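You operate a simulated robot arm through the tools that you are given. There is no shell and no other tool. Be economical: measure what you need, move in short steps, check, and stop when the job is done.

The job below is to be done with a simulated two-armed robot. You get a single attempt, and the scene is never put back.

Task
Take the rubber block from the far edge of the trailer bed and put it on the top of the fitting bench. Put the socket case on the far edge of the trailer bed away on the middle shelf of the trolley. Put one of the rubber buffers from the top of the hub bench on the top shelf of the white trolley. Put the parts box labelled "clips" from the top of the hub bench on the top of the narrow stand and the parts box marked "ties" on the bottom shelf of the white trolley. Stack the parts carton that says "rivets" from the middle shelf of the white trolley on top of the parts carton marked "bolts". Open the socket flap. Any order will do.

It is judged by the outcome, as a careful person would: the job done as asked, and still so three seconds after it is handed in. It fails if anything else is knocked over, pushed out of place, dropped, spilled or broken.

Robot
Two 7-joint arms with fingered hands on one trunk, on a base that drives. Base frame: it is fixed to the floor where the robot stands at the start and does not move with it; the origin is under the middle of the robot, x ahead of it, y to its left, z up; the surface under the hand at the start is at about z = 0.7. Units: m, degrees, N and s.
The left shoulder is at the start at [0.03, 0.119, 1.044], the right one opposite. With the tool pointing down near the work surface each hand reaches from about 0.1 to 0.74 m from the robot's upright axis, wherever it stands, measured 20 degrees to its own side. Places, roughly: bottom shelf of the white trolley [7, 4.2, 0.4]; middle shelf of the trolley [3, 2.2, 0.5]; parts box [8.5, 3, 0.75]; parts carton [7, 4.25, 0.75]; rubber block [0.5, 0.25, 0.75]; rubber buffer [8.5, 3.25, 0.75]; rubber buffer (10x6x6 cm) [8.5, 1.9, 0.9]; socket case [1.25, 0, 0.75]; socket flap [-1.7, -2.3, 1]; top of the fitting bench [0.7, -3.8, 0.9]; top of the narrow stand (26x15 cm) [4.88, 3.8, 0.62]; top shelf of the white trolley [7, 4.2, 1.1]. Payload 3.8 kg a hand.
The tool frame of a hand sits at the grasp point between the pads (the TCP): z along the fingers, y along the line on which they close. The tips reach 0.025 m beyond it. Largest opening 0.088 m; the body of the gripper starts 0.029 m behind the TCP. The gripper is a hand of 4 fingers: y runs from the thumb to the fingers, the wrist lies at [-0.013, -0.106, -0.174] in the tool frame.
Orientation is that of the tool frame in the base frame, as a unit quaternion [w, x, y, z]. With the fingers straight down and the wrist toward the robot, the tool's x, y and z point along [0, 1, 0], [1, 0, 0] and [0, 0, -1] of the base frame.

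Tools
- The arms move only by the tool nudge_tool. It takes "left_moves", "right_moves" or both (then of equal length, played together; a hand with none holds still); each is a list of rows, each an object (a shift or turn left out is 0) with "dp": the shift along the base's x, y, z in m, a list of three; "rotation": the turn, a rotation vector about the base's x, y, z in degrees, a list of three. In form: [{"dp": [dx, dy, dz], "rotation": [wx, wy, wz]}, ...]. A call has 1 to 10 rows; each row is the pose to reach, as a shift and turn from the pose commanded when the call began. Rows are played at 5 a second. More than 0.05 m and 8.6 degrees between two rows, and nothing of the call is played. A pose out of reach is approached as far as the arm can. The call stops where the force on the tool passes 40 N (or 10 N more than at its start, if that is more) or the arm is blocked; 0.2 s more then pass. In this call time passes only in rows, and 0.2 s behind the last. It gives the time, the measured TCP pose, the force on the tool (base axes), the opening and the grip force at its end, in the units of the frame above (readings bear some noise), with the torque about the TCP (base axes, N m) and any sound that the robot's microphone picked up, and new pictures: "pictures" is both (left out), scene, wrist or none (wrist: the cameras of the hands that moved).
- Cameras (640 x 400 px; columns grow to the right, rows downward): "scene" is now at [0.036, 0.0348, 1.5888]; the picture's right is [0.49, -0.87, 0.00], its down [-0.71, -0.40, -0.58] and it looks along [0.51, 0.28, -0.81] (base axes); focal length 277 px, centre (320, 200). "left" rides on the left gripper at [-0.064, -0.083, -0.098] in its tool frame; the picture's right is [-0.62, -0.37, 0.69], its down [0.71, -0.63, 0.30] and it looks along [0.32, 0.68, 0.65] (tool axes); focal length 265 px, centre (320, 200). "right" rides on the right gripper at [0.064, -0.083, -0.098] in its tool frame; the picture's right is [-0.62, 0.37, -0.69], its down [-0.71, -0.63, 0.30] and it looks along [-0.32, 0.68, 0.65] (tool axes); focal length 265 px, centre (320, 200). There is no depth. A picture from a camera that has moved, and an enlarged one, comes with that camera's place and axes in the base frame and with its lens. The place of the scene camera against the robot may be out by one fixed shift of up to 0.012 m in any direction.
- raise_lower(by): slides the trunk up (or, below 0, down) by that many m; the arms and the scene camera ride with it, the base frame stays. It gives what a move gives, with no picture.
- drive_base(legs): drives the robot by 1 to 6 legs, each [ahead, left, turn to the left] in m, m and degrees, along the robot's own axes; the way and the turn of a leg run together, so that a leg with both is an arc; at most 1.5 m and 180 degrees a leg. The arms and the cameras ride along, it lands a little off, and it stops where it bumps. It gives what a move gives, and a new picture of the scene camera.
- finger_targets(index, middle, ring, thumb_bend, thumb_turn, hand): sets how far each is bent, from 0 (flat) to 100 (curled in); at 30 the hand is open as for a grip, at 70 the pads meet at the TCP. One left out holds its place. A second passes; each finger stops where it meets its share of the squeeze, and holds until it gets a number again. It is the only way to open and close the hand. It gives what a move gives, with no picture; readings hold the bend of each and the force on the fingers (four entries, about 0 where the hand has none), thumb and palm. thumb_turn goes from beside the hand (0) to across from the fingers (100), as for a grip.
- head_to(pan, tilt): turns the head with the scene camera to pan (to the left, within 120 degrees either way) and tilt (down, from -29 to 69), counted from straight ahead of the robot. It gives what a move gives, and a new picture of the scene camera.
- inspect(camera, box): a new picture of the part [left, top, right, bottom] of that camera's present view, enlarged. No time passes.
- finish_job(): hands the job in; it is judged then, once.

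Go step by step. Nothing tells you exact positions but the pictures and the camera data: compare them with the known pose of the tool, close in by small moves and look again before you grip or let go. The budget is 196 turns and 260 pictures, counting those below and the enlarged ones. Unless the task says otherwise, let go and move clear before handing in.

The tools are called after "Request:" as a command line: name --argument value ..., lists and objects as JSON in quotes. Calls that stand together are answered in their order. nudge_tool: Moves the arms, as the interface text tells. Its arguments: {"type":"object","properties":{"left_moves":{"type":"array","items":{"type":"object","properties":{"dp":{"type":"array","items":{"type":"number"}},"rotation":{"type":"array","items":{"type":"number"}}}}},"right_moves":{"type":"array","items":{"type":"object","properties":{"dp":{"type":"array","items":{"type":"number"}},"rotation":{"type":"array","items":{"type":"number"}}}}},"pictures":{"type":"string","enum":["both","scene","wrist","none"]}},"required":[]} The other tools are called the same way: raise_lower (by) slides the trunk up or down; finger_targets (index, middle, ring, thumb_bend, thumb_turn, hand) moves the fingers one by one; drive_base (legs) drives the base; head_to (pan, tilt) turns the head that bears the scene camera; inspect (camera, box) takes an enlarged picture of a part of a camera's view; finish_job () hands the job in.

At the start:

```text
time_s: 0.0
left_eef_pos: [0.3413, 0.3709, 1.0144]
left_tcp_rot: [0.0, 0.707, 0.707, 0.0]
left_wrist_force: [0.4, 0.0, -0.4]
left_wrist_torque: [0.01, 0.04, -0.01]
left_grip_width: 0.0877
left_gripper_force: 0.1
left_shape: jaw
left_bend: [30.0, 30.0, 30.0, 30.0, 98.0]
left_finger forces: [0.0, 0.0, 0.1, 0.0, 0.0, 0.1]
right_eef_pos: [0.4293, 0.0139, 0.9277]
right_tcp_rot: [0.0, 0.708, 0.707, -0.001]
right_wrist_force: [-0.4, 0.3, -0.3]
right_wrist_torque: [-0.01, 0.01, -0.04]
right_grip_width: 0.0877
right_gripper_force: 0.0
right_shape: jaw
right_bend: [30.0, 30.0, 30.0, 30.0, 98.0]
right_finger forces: [0.0, 0.0, 0.1, 0.1, 0.1, 0.1]
trunk travel left (down, up): [-0.2, 0.39]
robot x, y, heading: [-0.0047, 0.0024, 0.1]
head pan, tilt: [29.2, 54.2]
```

scene: 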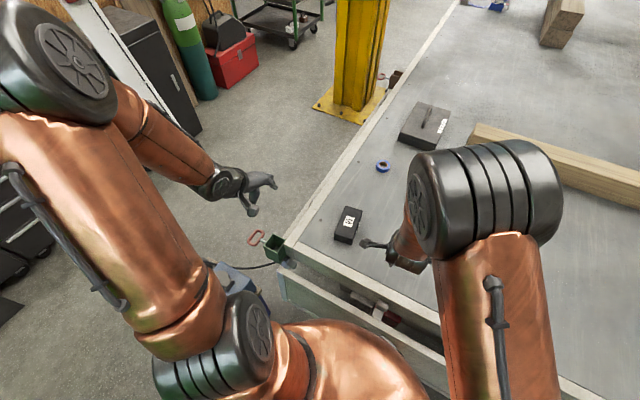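
right: 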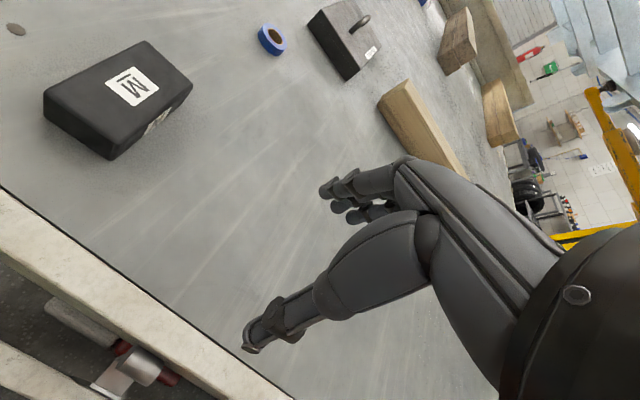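
left: 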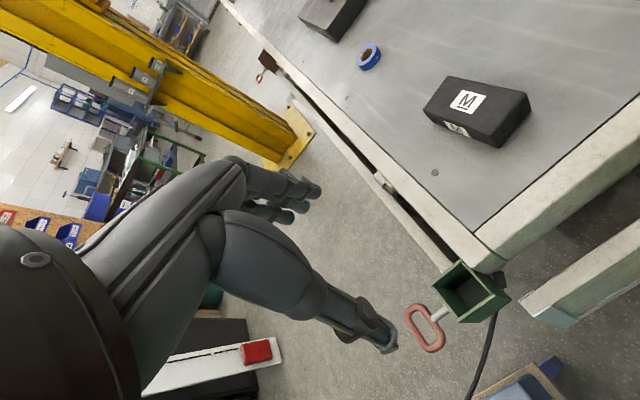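

I see the trailer bed ahead with a black block labelled "M" near [0.52, 0.19] and a black case with a handle near [1.2, 0.1]. I'll take closer looks before moving.

Request:
inspect --camera "scene" --box '[260, 80, 480, 280]'

Request:
head_to --pan 0 --tilt 45

```text
2.00 times, centred on (370, 180) of scene
camera zoom: at [0.036, 0.0348, 1.5888], right [0.49, -0.87, 0.0], down [-0.71, -0.4, -0.58], along [0.51, 0.28, -0.81], focal length 555 px, centre (220, 240)
```

zoom: 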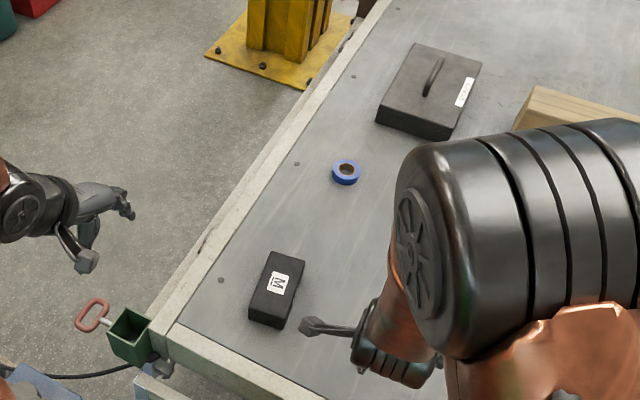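

```text
time_s: 0.9
left_eef_pos: [0.3407, 0.3709, 1.0126]
left_tcp_rot: [-0.001, 0.707, 0.707, 0.0]
left_wrist_force: [-0.1, 0.7, 0.5]
left_wrist_torque: [-0.01, 0.04, 0.0]
left_grip_width: 0.0877
left_gripper_force: 0.0
left_shape: jaw
left_bend: [30.0, 30.0, 30.0, 30.0, 98.0]
left_finger forces: [0.1, 0.0, 0.1, 0.1, 0.0, 0.0]
right_eef_pos: [0.429, 0.0137, 0.9293]
right_tcp_rot: [0.0, 0.707, 0.707, 0.0]
right_wrist_force: [0.1, 0.1, -0.4]
right_wrist_torque: [-0.02, -0.02, -0.03]
right_grip_width: 0.0876
right_gripper_force: 0.1
right_shape: jaw
right_bend: [30.0, 30.0, 30.0, 30.0, 98.0]
right_finger forces: [0.0, 0.1, 0.0, 0.0, 0.0, 0.0]
trunk travel left (down, up): [-0.2, 0.39]
robot x, y, heading: [-0.0005, -0.0012, 0.3]
head pan, tilt: [0.0, 45.0]
camera scene: at [0.0537, -0.0006, 1.6013], right [0.0, -1.0, 0.0], down [-0.71, 0.0, -0.71], along [0.71, 0.0, -0.71], focal length 277 px, centre (320, 200)
```

scene: 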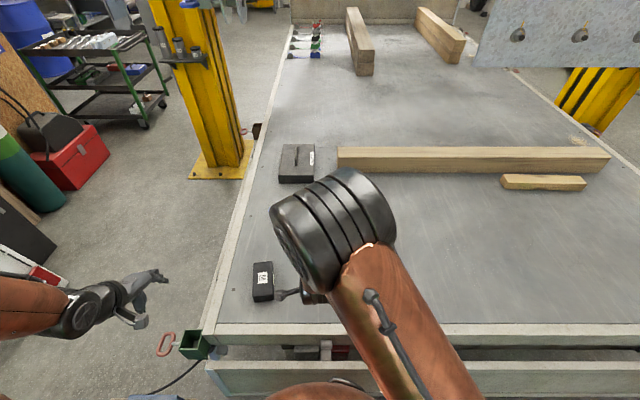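

The bed runs away from me with the block near its left corner. I'll zoom in on the block and the case to get their sizes.

Request:
inspect --camera "scene" --box '[210, 230, 322, 300]'

Request:
inspect --camera "scene" --box '[240, 125, 352, 195]'

Request:
head_to --pan 60 --tilt 35

```text
5.71 times, centred on (266, 265) of scene
camera zoom: at [0.0537, -0.0006, 1.6013], right [0.0, -1.0, 0.0], down [-0.71, 0.0, -0.71], along [0.71, 0.0, -0.71], focal length 1585 px, centre (629, -171)
```

zoom: 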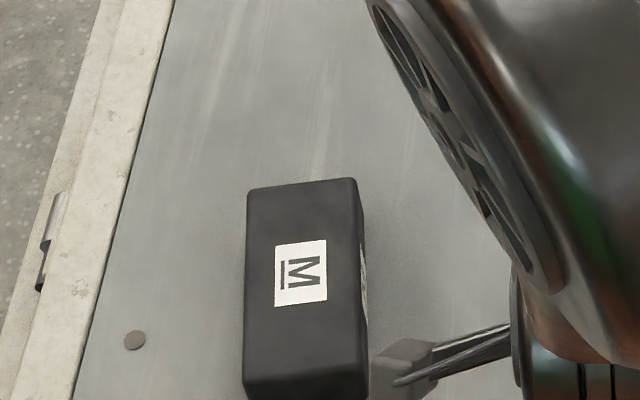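

```text
5.71 times, centred on (296, 160) of scene
camera zoom: at [0.0537, -0.0006, 1.6013], right [0.0, -1.0, 0.0], down [-0.71, 0.0, -0.71], along [0.71, 0.0, -0.71], focal length 1585 px, centre (457, 429)
```

zoom: 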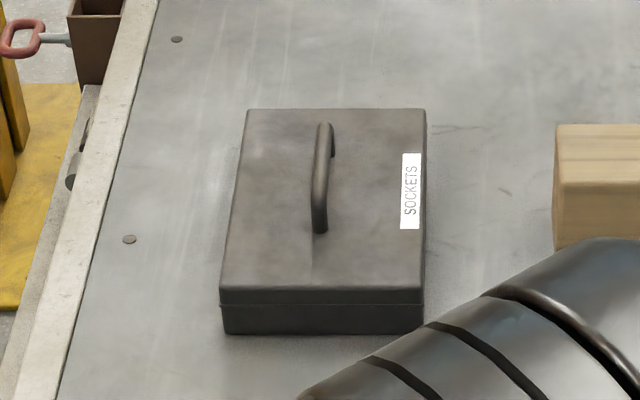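

```text
time_s: 2.2
left_eef_pos: [0.3414, 0.3712, 1.0135]
left_tcp_rot: [0.0, 0.707, 0.707, 0.0]
left_wrist_force: [0.1, -0.7, 0.3]
left_wrist_torque: [-0.01, 0.04, -0.01]
left_grip_width: 0.0876
left_gripper_force: 0.0
left_shape: jaw
left_bend: [30.0, 30.0, 30.0, 30.0, 98.0]
left_finger forces: [0.1, 0.0, 0.0, 0.0, 0.1, 0.0]
right_eef_pos: [0.4292, 0.0138, 0.9289]
right_tcp_rot: [0.0, 0.707, 0.708, 0.0]
right_wrist_force: [0.4, 0.4, 0.3]
right_wrist_torque: [0.02, 0.03, 0.01]
right_grip_width: 0.0878
right_gripper_force: 0.0
right_shape: jaw
right_bend: [30.0, 30.0, 30.0, 30.0, 98.0]
right_finger forces: [0.1, 0.0, 0.0, 0.0, 0.1, 0.1]
trunk travel left (down, up): [-0.2, 0.39]
robot x, y, heading: [-0.0009, 0.0015, -0.1]
head pan, tilt: [60.0, 35.0]
camera scene: at [0.0165, 0.0756, 1.6161], right [0.87, -0.5, 0.0], down [-0.29, -0.5, -0.82], along [0.41, 0.71, -0.57], focal length 277 px, centre (320, 200)
```

scene: 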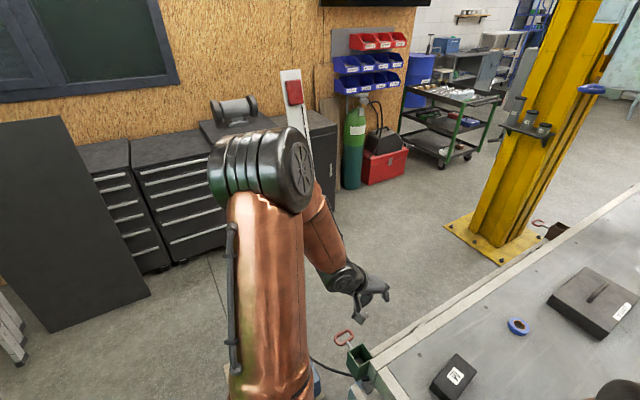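

The block is about 13 x 7 cm, centred near [0.528, 0.192], yawed about 9 degrees. I'll take it with the left hand, closing across its width, while the right hand makes room.

Request:
nudge_tool --left_moves '[{"dp": [0.019, -0.018, -0.01], "rotation": [0, 0, -8.1]}, {"dp": [0.037, -0.036, -0.02], "rotation": [0, 0, -16.2]}, {"dp": [0.056, -0.054, -0.03], "rotation": [0, 0, -24.3]}, {"dp": [0.075, -0.072, -0.04], "rotation": [0, 0, -32.4]}, {"dp": [0.094, -0.09, -0.05], "rotation": [0, 0, -40.5]}, {"dp": [0.112, -0.108, -0.06], "rotation": [0, 0, -48.6]}, {"dp": [0.131, -0.126, -0.08], "rotation": [0, 0, -56.7]}, {"dp": [0.15, -0.144, -0.1], "rotation": [0, 0, -64.8]}, {"dp": [0.168, -0.161, -0.11], "rotation": [0, 0, -72.9]}, {"dp": [0.187, -0.179, -0.123], "rotation": [0, 0, -81]}]' --right_moves '[{"dp": [0, -0.02, 0]}, {"dp": [0, -0.04, 0]}, {"dp": [0, -0.06, 0]}, {"dp": [0, -0.08, 0]}, {"dp": [0, -0.1, 0]}, {"dp": [0, -0.12, 0]}, {"dp": [0, -0.14, 0]}, {"dp": [0, -0.16, 0]}, {"dp": [0, -0.18, 0]}, {"dp": [0, -0.2, 0]}]' --pictures "none"

Request:
head_to --pan 20 --tilt 55

Request:
inspect --camera "left" --box '[0, 0, 640, 400]'

```text
time_s: 4.4
left_eef_pos: [0.5308, 0.1928, 0.8903]
left_tcp_rot: [0.0, 0.997, 0.077, 0.0]
left_wrist_force: [0.3, 0.1, 0.3]
left_wrist_torque: [0.02, 0.0, -0.01]
left_grip_width: 0.0875
left_gripper_force: 0.0
left_shape: jaw
left_bend: [30.0, 30.0, 30.0, 30.0, 98.0]
left_finger forces: [0.0, 0.0, 0.0, 0.0, 0.0, 0.1]
right_eef_pos: [0.4287, -0.1874, 0.9272]
right_tcp_rot: [-0.001, 0.707, 0.707, -0.002]
right_wrist_force: [0.1, 0.1, 0.1]
right_wrist_torque: [-0.01, 0.0, 0.02]
right_grip_width: 0.0876
right_gripper_force: 0.0
right_shape: jaw
right_bend: [30.0, 30.0, 30.0, 30.0, 98.0]
right_finger forces: [0.0, 0.0, 0.0, 0.1, 0.0, 0.0]
trunk travel left (down, up): [-0.2, 0.39]
robot x, y, heading: [-0.0006, 0.0028, 0.0]
head pan, tilt: [60.0, 35.0]
```

```text
time_s: 5.5
left_eef_pos: [0.5312, 0.1942, 0.8897]
left_tcp_rot: [0.0, 0.997, 0.08, 0.0]
left_wrist_force: [-0.5, -0.8, 0.4]
left_wrist_torque: [0.0, 0.02, 0.01]
left_grip_width: 0.0876
left_gripper_force: 0.2
left_shape: jaw
left_bend: [30.0, 30.0, 30.0, 30.0, 98.0]
left_finger forces: [0.0, 0.0, 0.0, 0.0, 0.0, 0.0]
right_eef_pos: [0.4277, -0.185, 0.9273]
right_tcp_rot: [0.001, 0.707, 0.707, 0.0]
right_wrist_force: [-0.3, -0.3, 0.8]
right_wrist_torque: [0.01, -0.03, -0.05]
right_grip_width: 0.0875
right_gripper_force: 0.0
right_shape: jaw
right_bend: [30.0, 30.0, 30.0, 30.0, 98.0]
right_finger forces: [0.1, 0.0, 0.0, 0.1, 0.1, 0.1]
trunk travel left (down, up): [-0.2, 0.39]
robot x, y, heading: [0.0018, 0.003, 0.1]
head pan, tilt: [20.0, 55.0]
camera scene: at [0.0402, 0.024, 1.5879], right [0.34, -0.94, 0.0], down [-0.77, -0.28, -0.57], along [0.54, 0.2, -0.82], focal length 277 px, centre (320, 200)
```

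scene: 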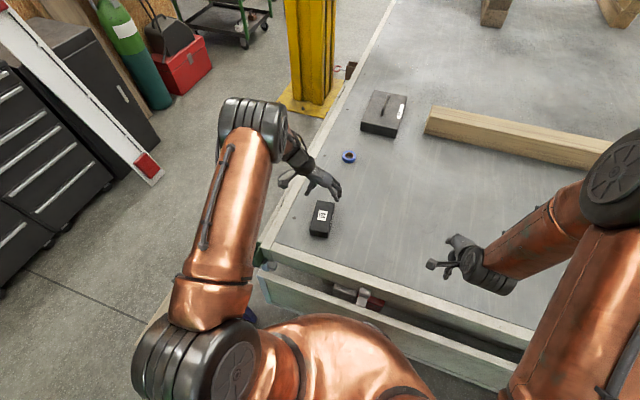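

```text
1.00 times, centred on (320, 200) of left (not enlarged: the box is as wide or as high as the picture)
camera zoom: at [0.4532, 0.2663, 0.9898], right [-0.67, 0.27, -0.69], down [0.61, 0.73, -0.3], along [0.43, -0.62, -0.65], focal length 265 px, centre (320, 200)
```

zoom: 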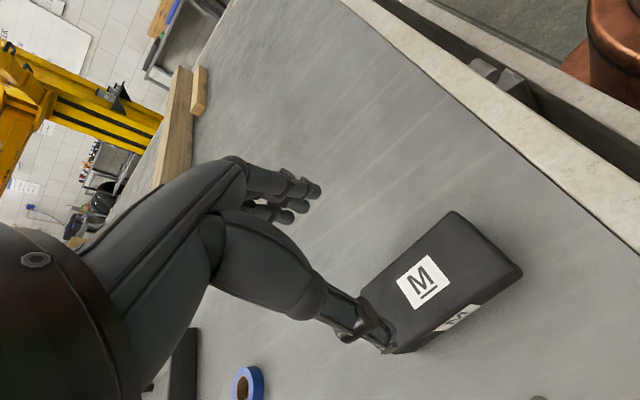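

The hand is above the block and its place agrees to about a centimetre. I'll zoom the wrist picture to measure the block's corners.

Request:
inspect --camera "left" --box '[310, 190, 550, 370]'

```text
2.22 times, centred on (430, 280) of left
camera zoom: at [0.4532, 0.2663, 0.9898], right [-0.67, 0.27, -0.69], down [0.61, 0.73, -0.3], along [0.43, -0.62, -0.65], focal length 590 px, centre (76, 22)
```

zoom: 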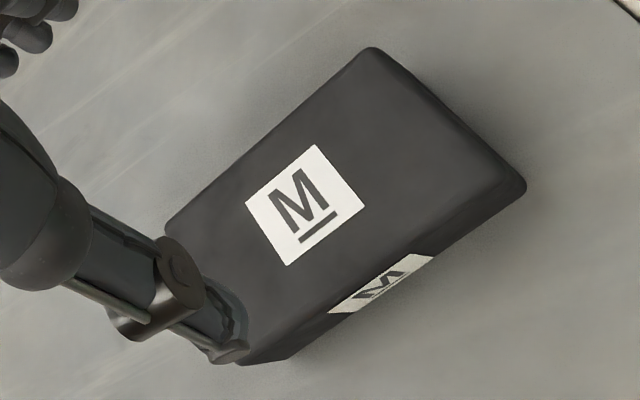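

The block centre comes out near [0.538, 0.194] with its top a little under 0.75. I'll lower over it and check the straddle.

Request:
nudge_tool --left_moves '[{"dp": [0.003, 0, -0.03], "rotation": [0, 0, -1]}, {"dp": [0.006, 0, -0.06], "rotation": [0, 0, -2]}, {"dp": [0.007, 0, -0.09], "rotation": [0, 0, -2]}, {"dp": [0.007, 0, -0.1], "rotation": [0, 0, -2]}]' --pictures "wrist"

Request:
inspect --camera "scene" --box '[260, 140, 372, 250]'

```text
time_s: 6.5
left_eef_pos: [0.536, 0.1923, 0.7911]
left_tcp_rot: [-0.001, 0.998, 0.061, 0.0]
left_wrist_force: [-0.1, 0.1, -0.7]
left_wrist_torque: [-0.03, 0.01, 0.03]
left_grip_width: 0.0874
left_gripper_force: 0.1
left_shape: jaw
left_bend: [30.0, 30.0, 30.0, 30.0, 98.0]
left_finger forces: [0.0, 0.0, 0.0, 0.0, 0.0, 0.0]
right_eef_pos: [0.4283, -0.1849, 0.9286]
right_tcp_rot: [0.0, 0.708, 0.707, 0.0]
right_wrist_force: [0.4, -0.7, 0.3]
right_wrist_torque: [-0.01, 0.02, 0.03]
right_grip_width: 0.0876
right_gripper_force: 0.0
right_shape: jaw
right_bend: [30.0, 30.0, 30.0, 30.0, 98.0]
right_finger forces: [0.0, 0.1, 0.1, 0.1, 0.0, 0.1]
trunk travel left (down, up): [-0.2, 0.39]
robot x, y, heading: [0.0005, -0.0044, -0.1]
head pan, tilt: [20.0, 55.0]
camera left: at [0.4622, 0.268, 0.89], right [-0.66, 0.29, -0.69], down [0.63, 0.71, -0.3], along [0.41, -0.64, -0.65], focal length 265 px, centre (320, 200)
```

left: 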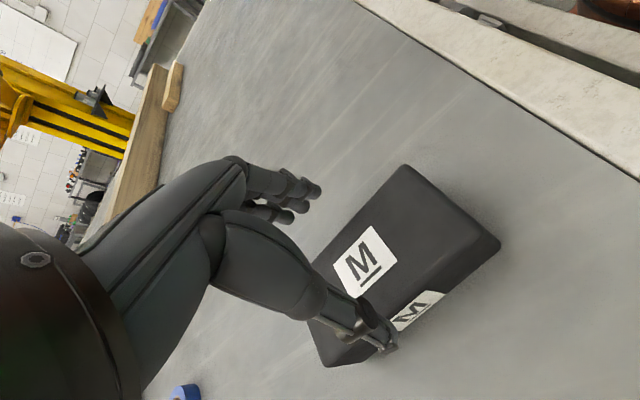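

```text
3.64 times, centred on (316, 195) of scene
camera zoom: at [0.0401, 0.0238, 1.5879], right [0.34, -0.94, 0.0], down [-0.77, -0.28, -0.57], along [0.54, 0.2, -0.82], focal length 1009 px, centre (334, 218)
```

zoom: 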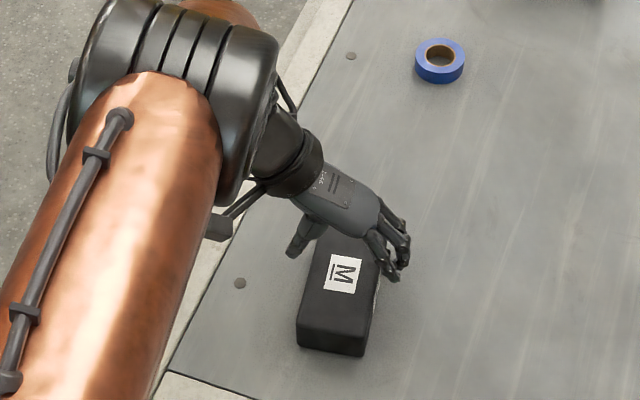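

The thumb and fingers straddle the block, slightly too far toward the fingers' side. I'll shift 6 mm and lower the rest of the way.

Request:
nudge_tool --left_moves '[{"dp": [0.002, 0.006, 0]}, {"dp": [0.002, 0.006, -0.02]}, {"dp": [0.002, 0.006, -0.04]}, {"dp": [0.002, 0.006, -0.052]}]' --pictures "wrist"

```text
time_s: 7.5
left_eef_pos: [0.5389, 0.1976, 0.74]
left_tcp_rot: [0.0, 0.998, 0.061, 0.002]
left_wrist_force: [-0.5, -2.2, 3.7]
left_wrist_torque: [-0.15, -0.03, 0.01]
left_grip_width: 0.0876
left_gripper_force: 0.0
left_shape: jaw
left_bend: [29.0, 30.0, 30.0, 30.0, 98.0]
left_finger forces: [3.3, 0.1, 0.0, 0.0, 0.0, 0.1]
right_eef_pos: [0.4287, -0.1865, 0.9276]
right_tcp_rot: [0.0, 0.708, 0.707, 0.001]
right_wrist_force: [-0.5, -0.2, 0.7]
right_wrist_torque: [-0.01, -0.01, 0.0]
right_grip_width: 0.0878
right_gripper_force: 0.0
right_shape: jaw
right_bend: [30.0, 30.0, 30.0, 30.0, 98.0]
right_finger forces: [0.1, 0.0, 0.0, 0.0, 0.0, 0.0]
trunk travel left (down, up): [-0.2, 0.39]
robot x, y, heading: [-0.0001, 0.0016, -0.0]
head pan, tilt: [20.0, 55.0]
camera left: at [0.465, 0.2733, 0.8394], right [-0.66, 0.29, -0.69], down [0.63, 0.71, -0.3], along [0.41, -0.64, -0.65], focal length 265 px, centre (320, 200)
```

left: 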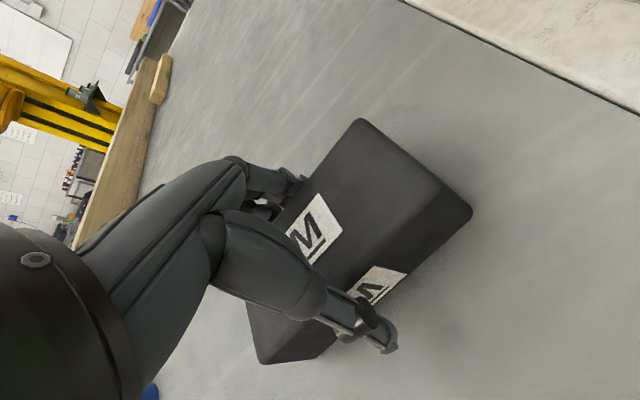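

The index finger just brushes the far side; I'll shift back 4 mm and close.

Request:
nudge_tool --left_moves '[{"dp": [0, -0.004, 0]}, {"dp": [0, -0.004, -0.003]}]' --pictures "none"

Request:
finger_targets --hand "left" --index 70 --middle 70 --ring 70 --thumb_bend 70

Request:
nudge_tool --left_moves '[{"dp": [0, 0, 0.03]}, {"dp": [0, 0, 0.07]}, {"dp": [0, 0, 0.11]}, {"dp": [0, 0, 0.15]}, {"dp": [0, 0, 0.2]}]' --pictures "both"

```text
time_s: 8.1
left_eef_pos: [0.5385, 0.1941, 0.7365]
left_tcp_rot: [0.0, 0.998, 0.06, 0.0]
left_wrist_force: [-0.9, 0.6, 2.4]
left_wrist_torque: [0.0, 0.02, -0.01]
left_grip_width: 0.0882
left_gripper_force: 0.1
left_shape: jaw
left_bend: [30.0, 30.0, 30.0, 30.0, 98.0]
left_finger forces: [0.8, 0.0, 0.1, 0.0, 0.8, 0.1]
right_eef_pos: [0.4282, -0.1862, 0.9285]
right_tcp_rot: [0.0, 0.707, 0.707, 0.0]
right_wrist_force: [-0.1, -0.1, 0.0]
right_wrist_torque: [0.0, -0.04, 0.01]
right_grip_width: 0.0879
right_gripper_force: 0.0
right_shape: jaw
right_bend: [30.0, 30.0, 30.0, 30.0, 98.0]
right_finger forces: [0.1, 0.0, 0.1, 0.0, 0.1, 0.0]
trunk travel left (down, up): [-0.2, 0.39]
robot x, y, heading: [0.0024, 0.003, 0.1]
head pan, tilt: [20.0, 55.0]
```

```text
time_s: 9.1
left_eef_pos: [0.5386, 0.1932, 0.7368]
left_tcp_rot: [0.0, 0.998, 0.061, -0.001]
left_wrist_force: [1.4, -0.9, 3.8]
left_wrist_torque: [-0.34, 0.05, -0.28]
left_grip_width: 0.0651
left_gripper_force: 30.2
left_shape: fingers
left_bend: [32.0, 45.0, 44.0, 54.0, 96.0]
left_finger forces: [14.8, 7.2, 8.2, 0.0, 29.9, 0.0]
right_eef_pos: [0.4285, -0.1868, 0.9278]
right_tcp_rot: [0.0, 0.707, 0.707, 0.0]
right_wrist_force: [-0.4, 0.0, 0.6]
right_wrist_torque: [0.05, -0.01, 0.01]
right_grip_width: 0.0877
right_gripper_force: 0.0
right_shape: jaw
right_bend: [30.0, 30.0, 30.0, 30.0, 98.0]
right_finger forces: [0.0, 0.0, 0.0, 0.1, 0.0, 0.0]
trunk travel left (down, up): [-0.2, 0.39]
robot x, y, heading: [-0.0026, -0.0007, 0.2]
head pan, tilt: [20.0, 55.0]
```

```text
time_s: 10.3
left_eef_pos: [0.5365, 0.1929, 0.9358]
left_tcp_rot: [0.0, 0.998, 0.061, 0.0]
left_wrist_force: [-0.2, 0.6, -5.6]
left_wrist_torque: [0.0, 0.0, 0.04]
left_grip_width: 0.0649
left_gripper_force: 28.1
left_shape: fingers
left_bend: [32.0, 46.0, 45.0, 55.0, 95.0]
left_finger forces: [14.5, 6.3, 6.8, 0.0, 28.7, 0.0]
right_eef_pos: [0.4278, -0.1856, 0.9275]
right_tcp_rot: [0.0, 0.707, 0.707, 0.0]
right_wrist_force: [0.4, -0.4, -0.5]
right_wrist_torque: [-0.01, -0.02, -0.02]
right_grip_width: 0.0877
right_gripper_force: 0.0
right_shape: jaw
right_bend: [30.0, 30.0, 30.0, 30.0, 98.0]
right_finger forces: [0.0, 0.1, 0.0, 0.0, 0.0, 0.1]
trunk travel left (down, up): [-0.2, 0.39]
robot x, y, heading: [-0.0027, 0.0009, -0.2]
head pan, tilt: [20.0, 55.0]
camera scene: at [0.0396, 0.0234, 1.5879], right [0.34, -0.94, 0.0], down [-0.77, -0.28, -0.57], along [0.54, 0.2, -0.82], focal length 277 px, centre (320, 200)
camera left: at [0.4634, 0.269, 1.0345], right [-0.66, 0.29, -0.69], down [0.63, 0.71, -0.3], along [0.4, -0.64, -0.65], focal length 265 px, centre (320, 200)
```

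scene: 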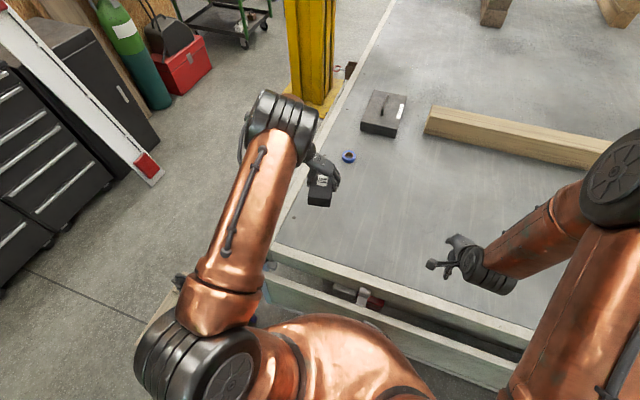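
left: 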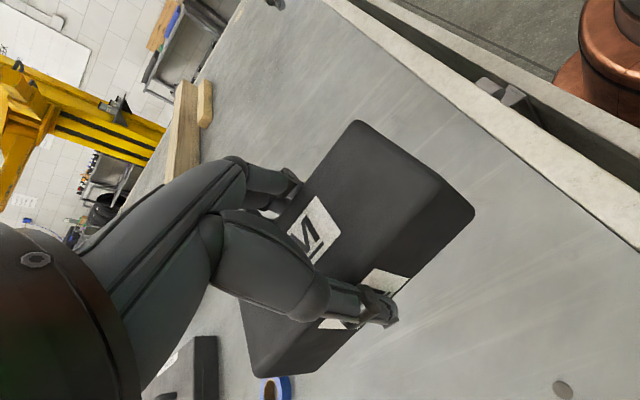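

The block is held firmly (about 0.6 kg). Now I'll look to the right and behind for the fitting bench, the flap and the way there.

Request:
nudge_tool --left_moves '[{"dp": [-0.04, 0, 0.02]}, {"dp": [-0.08, 0, 0.03]}, {"dp": [-0.12, 0, 0.04]}, {"dp": [-0.16, 0, 0.05]}, {"dp": [-0.2, 0, 0.05]}]' --right_moves '[{"dp": [-0.03, 0, 0.02]}, {"dp": [-0.06, 0, 0.03]}, {"dp": [-0.09, 0, 0.04]}, {"dp": [-0.12, 0, 0.05]}, {"dp": [-0.12, 0, 0.05]}]' --pictures "none"

Request:
head_to --pan -60 --tilt 25

Request:
head_to --pan -118 --tilt 25

```text
time_s: 11.5
left_eef_pos: [0.336, 0.1934, 0.9868]
left_tcp_rot: [0.0, 0.998, 0.061, 0.0]
left_wrist_force: [-0.2, 0.6, -5.4]
left_wrist_torque: [0.0, -0.05, -0.01]
left_grip_width: 0.0652
left_gripper_force: 28.1
left_shape: fingers
left_bend: [32.0, 46.0, 45.0, 55.0, 94.0]
left_finger forces: [14.0, 6.3, 6.7, 0.0, 28.1, 0.1]
right_eef_pos: [0.3727, -0.1947, 0.9595]
right_tcp_rot: [0.0, 0.707, 0.707, 0.0]
right_wrist_force: [-0.9, 0.8, -0.7]
right_wrist_torque: [0.0, -0.03, 0.0]
right_grip_width: 0.0876
right_gripper_force: 0.1
right_shape: jaw
right_bend: [30.0, 30.0, 30.0, 30.0, 98.0]
right_finger forces: [0.0, 0.0, 0.1, 0.0, 0.0, 0.0]
right hand out of reach, approached as far as the arm can: row 2, 3, 4, 5
trunk travel left (down, up): [-0.2, 0.39]
robot x, y, heading: [0.001, 0.0002, -0.4]
head pan, tilt: [20.0, 55.0]
```

```text
time_s: 13.0
left_eef_pos: [0.3384, 0.193, 0.987]
left_tcp_rot: [0.001, 0.998, 0.06, 0.0]
left_wrist_force: [-0.5, 0.3, -4.6]
left_wrist_torque: [0.0, 0.0, -0.01]
left_grip_width: 0.0648
left_gripper_force: 27.7
left_shape: fingers
left_bend: [32.0, 46.0, 45.0, 55.0, 94.0]
left_finger forces: [14.0, 6.3, 6.7, 0.0, 28.0, 0.0]
right_eef_pos: [0.3731, -0.1946, 0.9597]
right_tcp_rot: [-0.001, 0.707, 0.707, 0.0]
right_wrist_force: [-0.9, -1.1, -1.0]
right_wrist_torque: [-0.03, 0.03, 0.01]
right_grip_width: 0.0877
right_gripper_force: 0.1
right_shape: jaw
right_bend: [30.0, 30.0, 30.0, 30.0, 98.0]
right_finger forces: [0.0, 0.0, 0.0, 0.0, 0.0, 0.0]
trunk travel left (down, up): [-0.2, 0.39]
robot x, y, heading: [0.002, 0.0013, -0.2]
head pan, tilt: [-60.0, 25.0]
camera scene: at [0.0189, -0.0805, 1.6318], right [-0.87, -0.5, 0.0], down [-0.21, 0.37, -0.91], along [0.45, -0.78, -0.42], focal length 277 px, centre (320, 200)
```

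scene: 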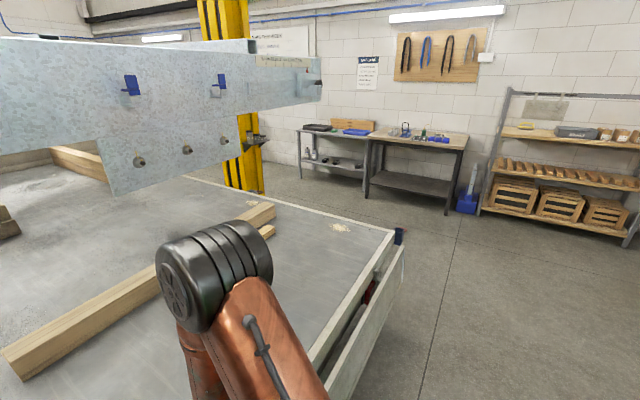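

```text
time_s: 14.3
left_eef_pos: [0.3389, 0.193, 0.9867]
left_tcp_rot: [-0.001, 0.998, 0.062, 0.0]
left_wrist_force: [-0.1, 0.1, -4.4]
left_wrist_torque: [-0.01, 0.0, 0.01]
left_grip_width: 0.0647
left_gripper_force: 27.4
left_shape: fingers
left_bend: [32.0, 46.0, 45.0, 55.0, 94.0]
left_finger forces: [14.0, 6.3, 6.7, 0.0, 28.0, 0.0]
right_eef_pos: [0.3736, -0.1944, 0.959]
right_tcp_rot: [0.0, 0.707, 0.707, -0.001]
right_wrist_force: [0.1, 0.2, -0.3]
right_wrist_torque: [-0.01, 0.0, 0.02]
right_grip_width: 0.0876
right_gripper_force: 0.1
right_shape: jaw
right_bend: [30.0, 30.0, 30.0, 30.0, 98.0]
right_finger forces: [0.0, 0.0, 0.1, 0.0, 0.0, 0.0]
trunk travel left (down, up): [-0.2, 0.39]
robot x, y, heading: [0.0027, 0.0005, 0.1]
head pan, tilt: [-118.0, 25.0]
camera scene: at [-0.0704, -0.0821, 1.6319], right [-0.88, 0.47, 0.0], down [0.2, 0.37, -0.91], along [-0.43, -0.8, -0.42], focal length 277 px, centre (320, 200)
```

scene: 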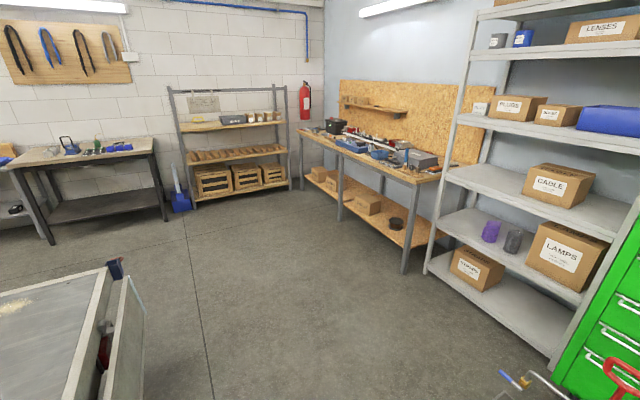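

I can see the fitting bench at left and a workbench with a wood backboard where the flap should be. I'll zoom in on both.

Request:
inspect --camera "scene" --box '[290, 80, 470, 190]'

Request:
inspect --camera "scene" --box '[0, 110, 180, 250]'

```text
3.56 times, centred on (380, 135) of scene
camera zoom: at [-0.0704, -0.0821, 1.6319], right [-0.88, 0.47, 0.0], down [0.2, 0.37, -0.91], along [-0.43, -0.8, -0.42], focal length 986 px, centre (107, 431)
```

zoom: 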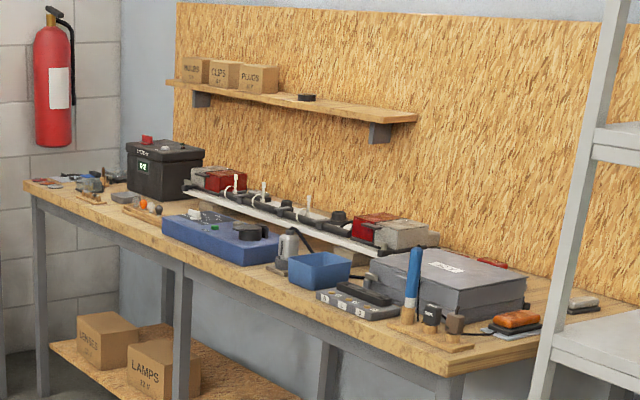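

```text
2.86 times, centred on (90, 180) of scene
camera zoom: at [-0.0704, -0.0821, 1.6319], right [-0.88, 0.47, 0.0], down [0.2, 0.37, -0.91], along [-0.43, -0.8, -0.42], focal length 793 px, centre (977, 257)
```

zoom: 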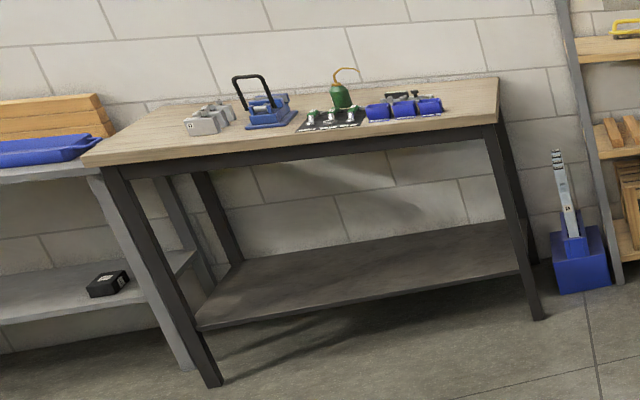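

The bench top has free strips at its front left. I'll back off the trailer, turn right and drive toward the fitting bench.

Request:
drive_base --legs '[[-0.3, 0, 0], [0, 0, -90], [1.2, 0, 0], [0.9, 0.4, 0]]'

Request:
head_to --pan 30 --tilt 30

```text
time_s: 30.6
left_eef_pos: [0.2545, -2.4372, 0.9867]
left_tcp_rot: [0.0, 0.746, -0.667, 0.0]
left_wrist_force: [-0.7, -0.3, -4.5]
left_wrist_torque: [-0.01, 0.01, 0.02]
left_grip_width: 0.0645
left_gripper_force: 26.9
left_shape: fingers
left_bend: [32.0, 46.0, 45.0, 55.0, 94.0]
left_finger forces: [13.7, 6.2, 6.3, 0.0, 26.9, 0.0]
right_eef_pos: [-0.1356, -2.4685, 0.9588]
right_tcp_rot: [-0.001, 1.0, -0.007, 0.001]
right_wrist_force: [0.6, -0.6, -0.6]
right_wrist_torque: [0.0, -0.02, 0.02]
right_grip_width: 0.0877
right_gripper_force: 0.0
right_shape: jaw
right_bend: [30.0, 30.0, 30.0, 30.0, 98.0]
right_finger forces: [0.0, 0.0, 0.1, 0.1, 0.0, 0.1]
trunk travel left (down, up): [-0.2, 0.39]
robot x, y, heading: [0.0624, -2.0978, -90.9]
head pan, tilt: [-118.0, 25.0]
camera scene: at [-0.025, -2.0338, 1.6319], right [0.48, 0.88, 0.0], down [0.37, -0.2, -0.91], along [-0.8, 0.43, -0.42], focal length 277 px, centre (320, 200)
```

scene: 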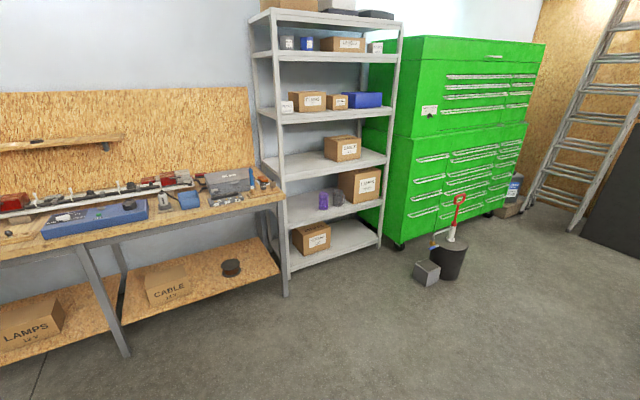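

```text
time_s: 32.9
left_eef_pos: [0.253, -2.4357, 0.9873]
left_tcp_rot: [-0.001, 0.745, -0.667, 0.0]
left_wrist_force: [-0.4, 0.2, -5.0]
left_wrist_torque: [-0.02, 0.01, -0.02]
left_grip_width: 0.0648
left_gripper_force: 26.4
left_shape: fingers
left_bend: [32.0, 46.0, 45.0, 56.0, 94.0]
left_finger forces: [13.6, 6.1, 6.5, 0.0, 27.0, 0.0]
right_eef_pos: [-0.136, -2.4677, 0.9598]
right_tcp_rot: [-0.001, 1.0, -0.006, 0.0]
right_wrist_force: [0.8, -0.2, -0.6]
right_wrist_torque: [0.01, 0.0, 0.02]
right_grip_width: 0.0876
right_gripper_force: 0.1
right_shape: jaw
right_bend: [30.0, 30.0, 30.0, 30.0, 98.0]
right_finger forces: [0.0, 0.0, 0.1, 0.1, 0.0, 0.0]
trunk travel left (down, up): [-0.2, 0.39]
robot x, y, heading: [0.0567, -2.0973, -90.7]
head pan, tilt: [30.0, 30.0]
camera scene: at [0.0999, -2.1563, 1.6239], right [-0.87, -0.49, 0.0], down [-0.24, 0.44, -0.87], along [0.42, -0.75, -0.5], focal length 277 px, centre (320, 200)
```

scene: 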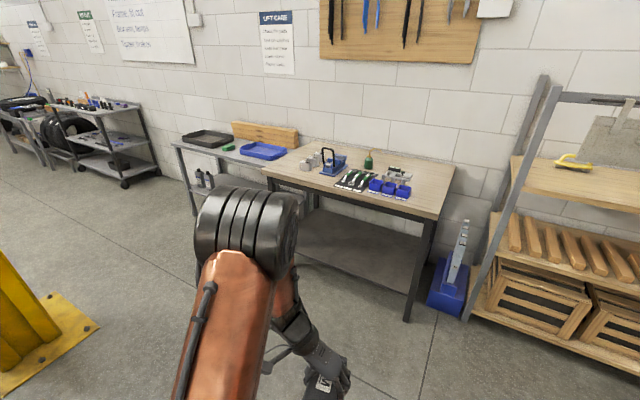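

The bench is about 1.3 m ahead, its top x 0.15–1.25, y -3.4 to -4.1. I'll zoom to choose a free spot.

Request:
inspect --camera "scene" --box '[250, 120, 470, 240]'

```text
2.91 times, centred on (360, 180) of scene
camera zoom: at [0.0999, -2.1563, 1.6239], right [-0.87, -0.49, 0.0], down [-0.24, 0.44, -0.87], along [0.42, -0.75, -0.5], focal length 807 px, centre (204, 258)
```

zoom: 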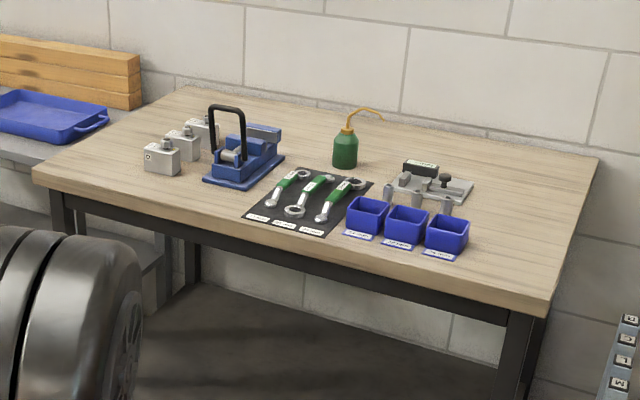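

The right-hand end of the bench (x 0.16–0.31) is free, so the block goes at about [0.235, -3.65]. I'll raise the trunk, then drive up to the bench.

Request:
raise_lower --by 0.12

Request:
drive_base --legs '[[0.9, 0, 0.7]]'

Request:
head_to --pan 0 --tilt 55

```text
time_s: 34.4
left_eef_pos: [0.2526, -2.4367, 1.1064]
left_tcp_rot: [0.0, 0.746, -0.666, 0.001]
left_wrist_force: [0.2, 0.5, -4.4]
left_wrist_torque: [0.01, 0.02, 0.02]
left_grip_width: 0.0648
left_gripper_force: 26.7
left_shape: fingers
left_bend: [32.0, 46.0, 45.0, 56.0, 94.0]
left_finger forces: [13.6, 6.1, 6.5, 0.0, 26.9, 0.0]
right_eef_pos: [-0.1364, -2.4674, 1.0792]
right_tcp_rot: [0.0, 1.0, -0.006, 0.0]
right_wrist_force: [0.4, 0.2, -0.5]
right_wrist_torque: [0.0, 0.01, 0.0]
right_grip_width: 0.0877
right_gripper_force: 0.1
right_shape: jaw
right_bend: [30.0, 30.0, 30.0, 30.0, 98.0]
right_finger forces: [0.0, 0.0, 0.0, 0.1, 0.1, 0.1]
trunk travel left (down, up): [-0.32, 0.27]
robot x, y, heading: [0.064, -2.0988, -90.6]
head pan, tilt: [30.0, 30.0]
```

```text
time_s: 39.2
left_eef_pos: [0.2459, -3.3486, 1.1071]
left_tcp_rot: [0.0, 0.748, -0.664, 0.0]
left_wrist_force: [0.5, 0.0, -4.3]
left_wrist_torque: [0.03, 0.02, 0.01]
left_grip_width: 0.065
left_gripper_force: 25.9
left_shape: fingers
left_bend: [32.0, 46.0, 45.0, 56.0, 94.0]
left_finger forces: [13.5, 6.1, 6.4, 0.0, 26.9, 0.1]
right_eef_pos: [-0.1412, -3.3796, 1.08]
right_tcp_rot: [0.0, 1.0, -0.002, 0.0]
right_wrist_force: [0.5, 0.3, 0.1]
right_wrist_torque: [0.01, -0.01, 0.0]
right_grip_width: 0.0877
right_gripper_force: 0.1
right_shape: jaw
right_bend: [30.0, 30.0, 30.0, 30.0, 98.0]
right_finger forces: [0.0, 0.0, 0.1, 0.0, 0.1, 0.0]
trunk travel left (down, up): [-0.32, 0.27]
robot x, y, heading: [0.055, -3.0091, -90.3]
head pan, tilt: [30.0, 30.0]
camera scene: at [0.0926, -3.0682, 1.7439], right [-0.87, -0.5, 0.0], down [-0.25, 0.43, -0.87], along [0.43, -0.75, -0.5], focal length 277 px, centre (320, 200)
```

scene: 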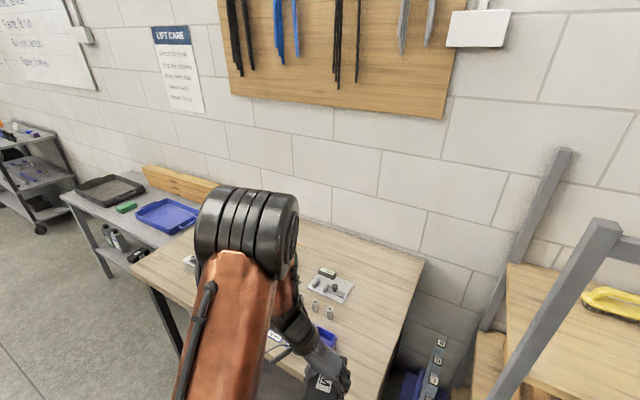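

```text
time_s: 40.2
left_eef_pos: [0.2468, -3.3471, 1.1068]
left_tcp_rot: [0.0, 0.748, -0.664, 0.0]
left_wrist_force: [0.7, -0.3, -4.9]
left_wrist_torque: [0.01, 0.03, -0.01]
left_grip_width: 0.0647
left_gripper_force: 26.5
left_shape: fingers
left_bend: [32.0, 46.0, 45.0, 56.0, 94.0]
left_finger forces: [13.6, 6.1, 6.4, 0.1, 26.8, 0.0]
right_eef_pos: [-0.1416, -3.3792, 1.0799]
right_tcp_rot: [-0.001, 1.0, -0.003, 0.0]
right_wrist_force: [-0.3, 0.6, 0.0]
right_wrist_torque: [0.02, -0.01, 0.02]
right_grip_width: 0.0877
right_gripper_force: 0.1
right_shape: jaw
right_bend: [30.0, 30.0, 30.0, 30.0, 98.0]
right_finger forces: [0.0, 0.0, 0.1, 0.0, 0.0, 0.0]
trunk travel left (down, up): [-0.32, 0.27]
robot x, y, heading: [0.0553, -3.0099, -90.4]
head pan, tilt: [0.0, 55.0]
camera scene: at [0.0475, -3.0613, 1.7079], right [-1.0, 0.0, 0.0], down [0.0, 0.82, -0.57], along [0.0, -0.57, -0.82], focal length 277 px, centre (320, 200)
```

scene: 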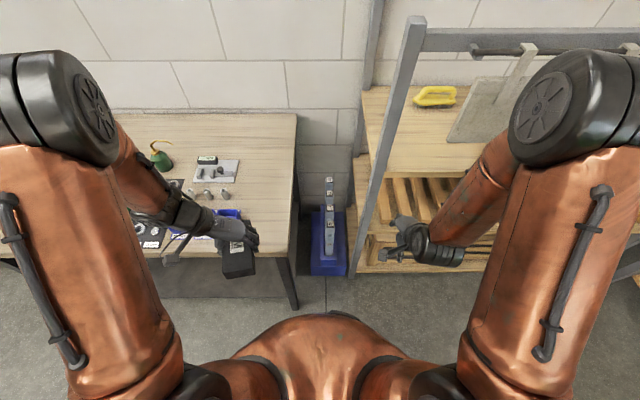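

The block is over the bench front; I'll carry it out over the free right-hand strip, staying high, then check.

Request:
nudge_tool --left_moves '[{"dp": [-0.005, -0.045, 0]}, {"dp": [-0.01, -0.09, 0]}, {"dp": [-0.015, -0.135, 0]}, {"dp": [-0.02, -0.18, 0]}, {"dp": [-0.025, -0.225, -0.01]}, {"dp": [-0.025, -0.27, -0.03]}, {"dp": [-0.025, -0.31, -0.05]}, {"dp": [-0.025, -0.323, -0.08], "rotation": [0, 0, -3]}]' --pictures "both"

```text
time_s: 42.0
left_eef_pos: [0.2095, -3.6394, 1.0357]
left_tcp_rot: [0.0, 0.734, -0.679, -0.001]
left_wrist_force: [0.4, 0.1, -4.1]
left_wrist_torque: [0.03, 0.0, 0.0]
left_grip_width: 0.0649
left_gripper_force: 26.0
left_shape: fingers
left_bend: [32.0, 47.0, 46.0, 56.0, 94.0]
left_finger forces: [12.9, 6.3, 6.8, 0.0, 26.5, 0.0]
left hand out of reach, approached as far as the arm can: row 7, 8
right_eef_pos: [-0.1415, -3.3793, 1.0812]
right_tcp_rot: [-0.001, 1.0, -0.003, 0.001]
right_wrist_force: [0.0, 0.7, 1.2]
right_wrist_torque: [0.0, 0.0, -0.02]
right_grip_width: 0.0876
right_gripper_force: 0.1
right_shape: jaw
right_bend: [30.0, 30.0, 30.0, 30.0, 98.0]
right_finger forces: [0.1, 0.0, 0.0, 0.1, 0.1, 0.1]
trunk travel left (down, up): [-0.32, 0.27]
robot x, y, heading: [0.0579, -3.0064, -90.1]
head pan, tilt: [0.0, 55.0]
camera scene: at [0.0455, -3.0608, 1.7079], right [-1.0, 0.01, 0.0], down [0.01, 0.82, -0.57], along [0.0, -0.57, -0.82], focal length 277 px, centre (320, 200)
camera left: at [0.2866, -3.5688, 1.1351], right [0.32, 0.65, -0.69], down [0.68, -0.66, -0.31], along [-0.66, -0.38, -0.65], focal length 265 px, centre (320, 200)
```

scene: 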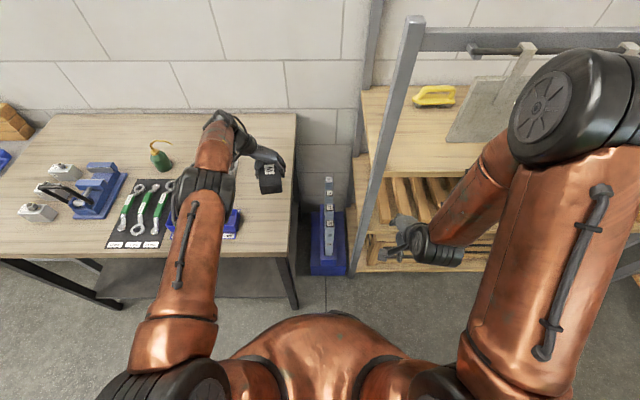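
left: 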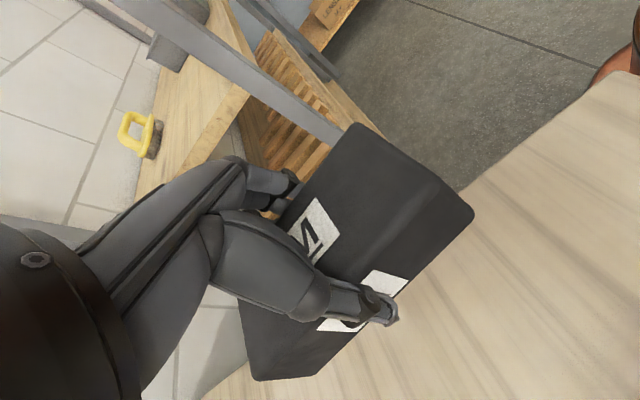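

The block hangs over the free strip at [0.21, -3.64]. I'll bring it a centimetre inward and lower.

Request:
nudge_tool --left_moves '[{"dp": [0.005, 0.015, -0.02]}, {"dp": [0.005, 0.02, -0.04]}, {"dp": [0.005, 0.02, -0.06]}]' --pictures "wrist"

```text
time_s: 42.8
left_eef_pos: [0.2168, -3.6199, 0.9754]
left_tcp_rot: [0.0, 0.73, -0.684, 0.001]
left_wrist_force: [0.8, 0.7, -4.0]
left_wrist_torque: [0.02, 0.02, -0.02]
left_grip_width: 0.0646
left_gripper_force: 25.8
left_shape: fingers
left_bend: [32.0, 47.0, 46.0, 56.0, 94.0]
left_finger forces: [12.9, 6.3, 6.6, 0.0, 26.5, 0.0]
right_eef_pos: [-0.1402, -3.3805, 1.0784]
right_tcp_rot: [0.0, 1.0, -0.002, -0.001]
right_wrist_force: [0.7, 0.8, -0.2]
right_wrist_torque: [0.02, 0.01, 0.0]
right_grip_width: 0.0879
right_gripper_force: 0.1
right_shape: jaw
right_bend: [30.0, 30.0, 30.0, 30.0, 98.0]
right_finger forces: [0.1, 0.1, 0.0, 0.0, 0.0, 0.1]
trunk travel left (down, up): [-0.32, 0.27]
robot x, y, heading: [0.061, -3.0071, -90.7]
head pan, tilt: [0.0, 55.0]
camera left: at [0.2955, -3.5506, 1.0746], right [0.33, 0.64, -0.69], down [0.67, -0.67, -0.3], along [-0.66, -0.37, -0.65], focal length 265 px, centre (320, 200)
```

left: 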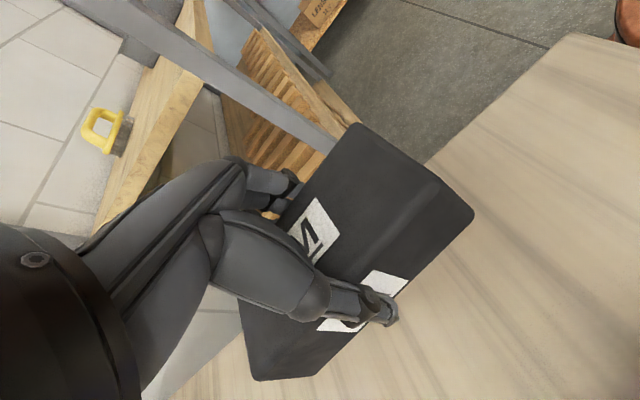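

The bench lies beneath; I'll add a little margin from the edge and lower until it touches.

Request:
nudge_tool --left_moves '[{"dp": [0.015, 0, 0]}, {"dp": [0.015, 0, -0.015]}, {"dp": [0.015, 0, -0.025]}, {"dp": [0.015, 0, -0.032]}, {"dp": [0.015, 0, -0.038]}, {"dp": [0.015, 0, -0.043]}]' --pictures "wrist"

Request:
inspect --camera "scene" --box '[160, 100, 330, 260]'

```text
time_s: 44.2
left_eef_pos: [0.2276, -3.6128, 0.9371]
left_tcp_rot: [0.0, 0.73, -0.684, 0.0]
left_wrist_force: [-0.2, 0.2, -4.9]
left_wrist_torque: [0.02, 0.02, 0.0]
left_grip_width: 0.0646
left_gripper_force: 25.4
left_shape: fingers
left_bend: [32.0, 47.0, 46.0, 56.0, 94.0]
left_finger forces: [12.7, 6.2, 6.6, 0.1, 26.1, 0.0]
left hand out of reach, approached as far as the arm can: row 3, 4, 5, 6
right_eef_pos: [-0.1401, -3.3809, 1.0799]
right_tcp_rot: [-0.001, 1.0, -0.003, 0.0]
right_wrist_force: [0.0, 0.8, -0.3]
right_wrist_torque: [-0.04, -0.01, 0.03]
right_grip_width: 0.0874
right_gripper_force: 0.1
right_shape: jaw
right_bend: [30.0, 30.0, 30.0, 30.0, 98.0]
right_finger forces: [0.0, 0.0, 0.1, 0.0, 0.1, 0.1]
trunk travel left (down, up): [-0.32, 0.27]
robot x, y, heading: [0.0586, -3.0069, -90.3]
head pan, tilt: [0.0, 55.0]
camera left: at [0.3075, -3.543, 1.0375], right [0.33, 0.64, -0.69], down [0.67, -0.67, -0.3], along [-0.66, -0.37, -0.65], focal length 265 px, centre (320, 200)
```

left: 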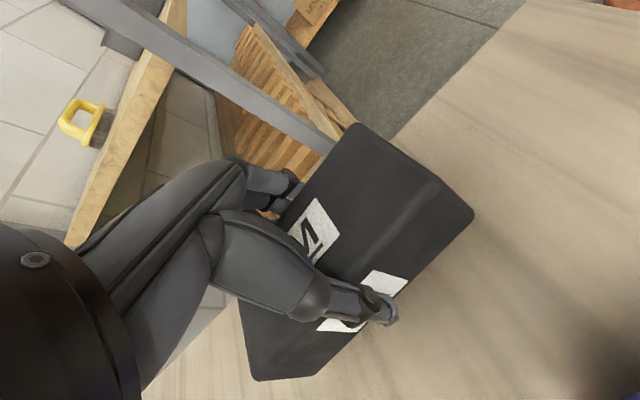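

```text
2.50 times, centred on (245, 180) of scene
camera zoom: at [0.0475, -3.0617, 1.7078], right [-1.0, 0.01, 0.0], down [0.0, 0.82, -0.57], along [0.0, -0.57, -0.82], focal length 694 px, centre (508, 250)
```

zoom: 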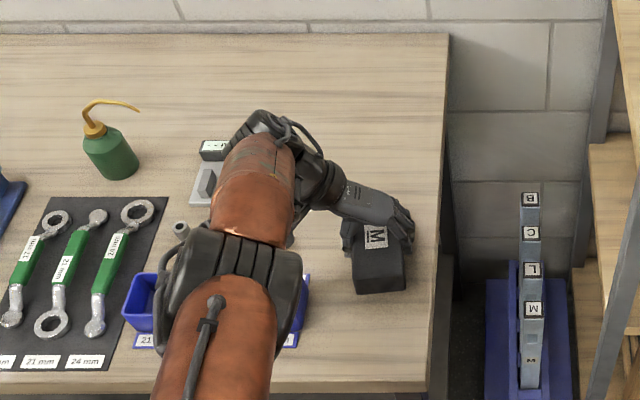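

The block is almost on the bench and clear of the bins. The arm is near its reach limit, so I'll drive back a hair of reach by shifting toward the robot and lower further.

Request:
nudge_tool --left_moves '[{"dp": [0, 0.01, 0]}, {"dp": [0, 0.015, -0.005]}, {"dp": [0, 0.015, -0.01]}, {"dp": [0, 0.015, -0.015]}]' --pictures "none"

```text
time_s: 45.2
left_eef_pos: [0.2269, -3.5985, 0.926]
left_tcp_rot: [0.0, 0.73, -0.684, 0.0]
left_wrist_force: [0.0, 0.4, -4.6]
left_wrist_torque: [0.02, 0.03, 0.03]
left_grip_width: 0.0641
left_gripper_force: 25.9
left_shape: fingers
left_bend: [32.0, 47.0, 46.0, 56.0, 94.0]
left_finger forces: [12.7, 6.2, 6.5, 0.1, 25.9, 0.0]
right_eef_pos: [-0.1415, -3.3806, 1.0793]
right_tcp_rot: [0.0, 1.0, -0.002, 0.0]
right_wrist_force: [-0.2, 0.0, -0.2]
right_wrist_torque: [0.0, 0.04, -0.02]
right_grip_width: 0.0877
right_gripper_force: 0.1
right_shape: jaw
right_bend: [30.0, 30.0, 30.0, 30.0, 98.0]
right_finger forces: [0.0, 0.0, 0.0, 0.0, 0.0, 0.0]
trunk travel left (down, up): [-0.32, 0.27]
robot x, y, heading: [0.0582, -3.01, -90.3]
head pan, tilt: [0.0, 55.0]
```

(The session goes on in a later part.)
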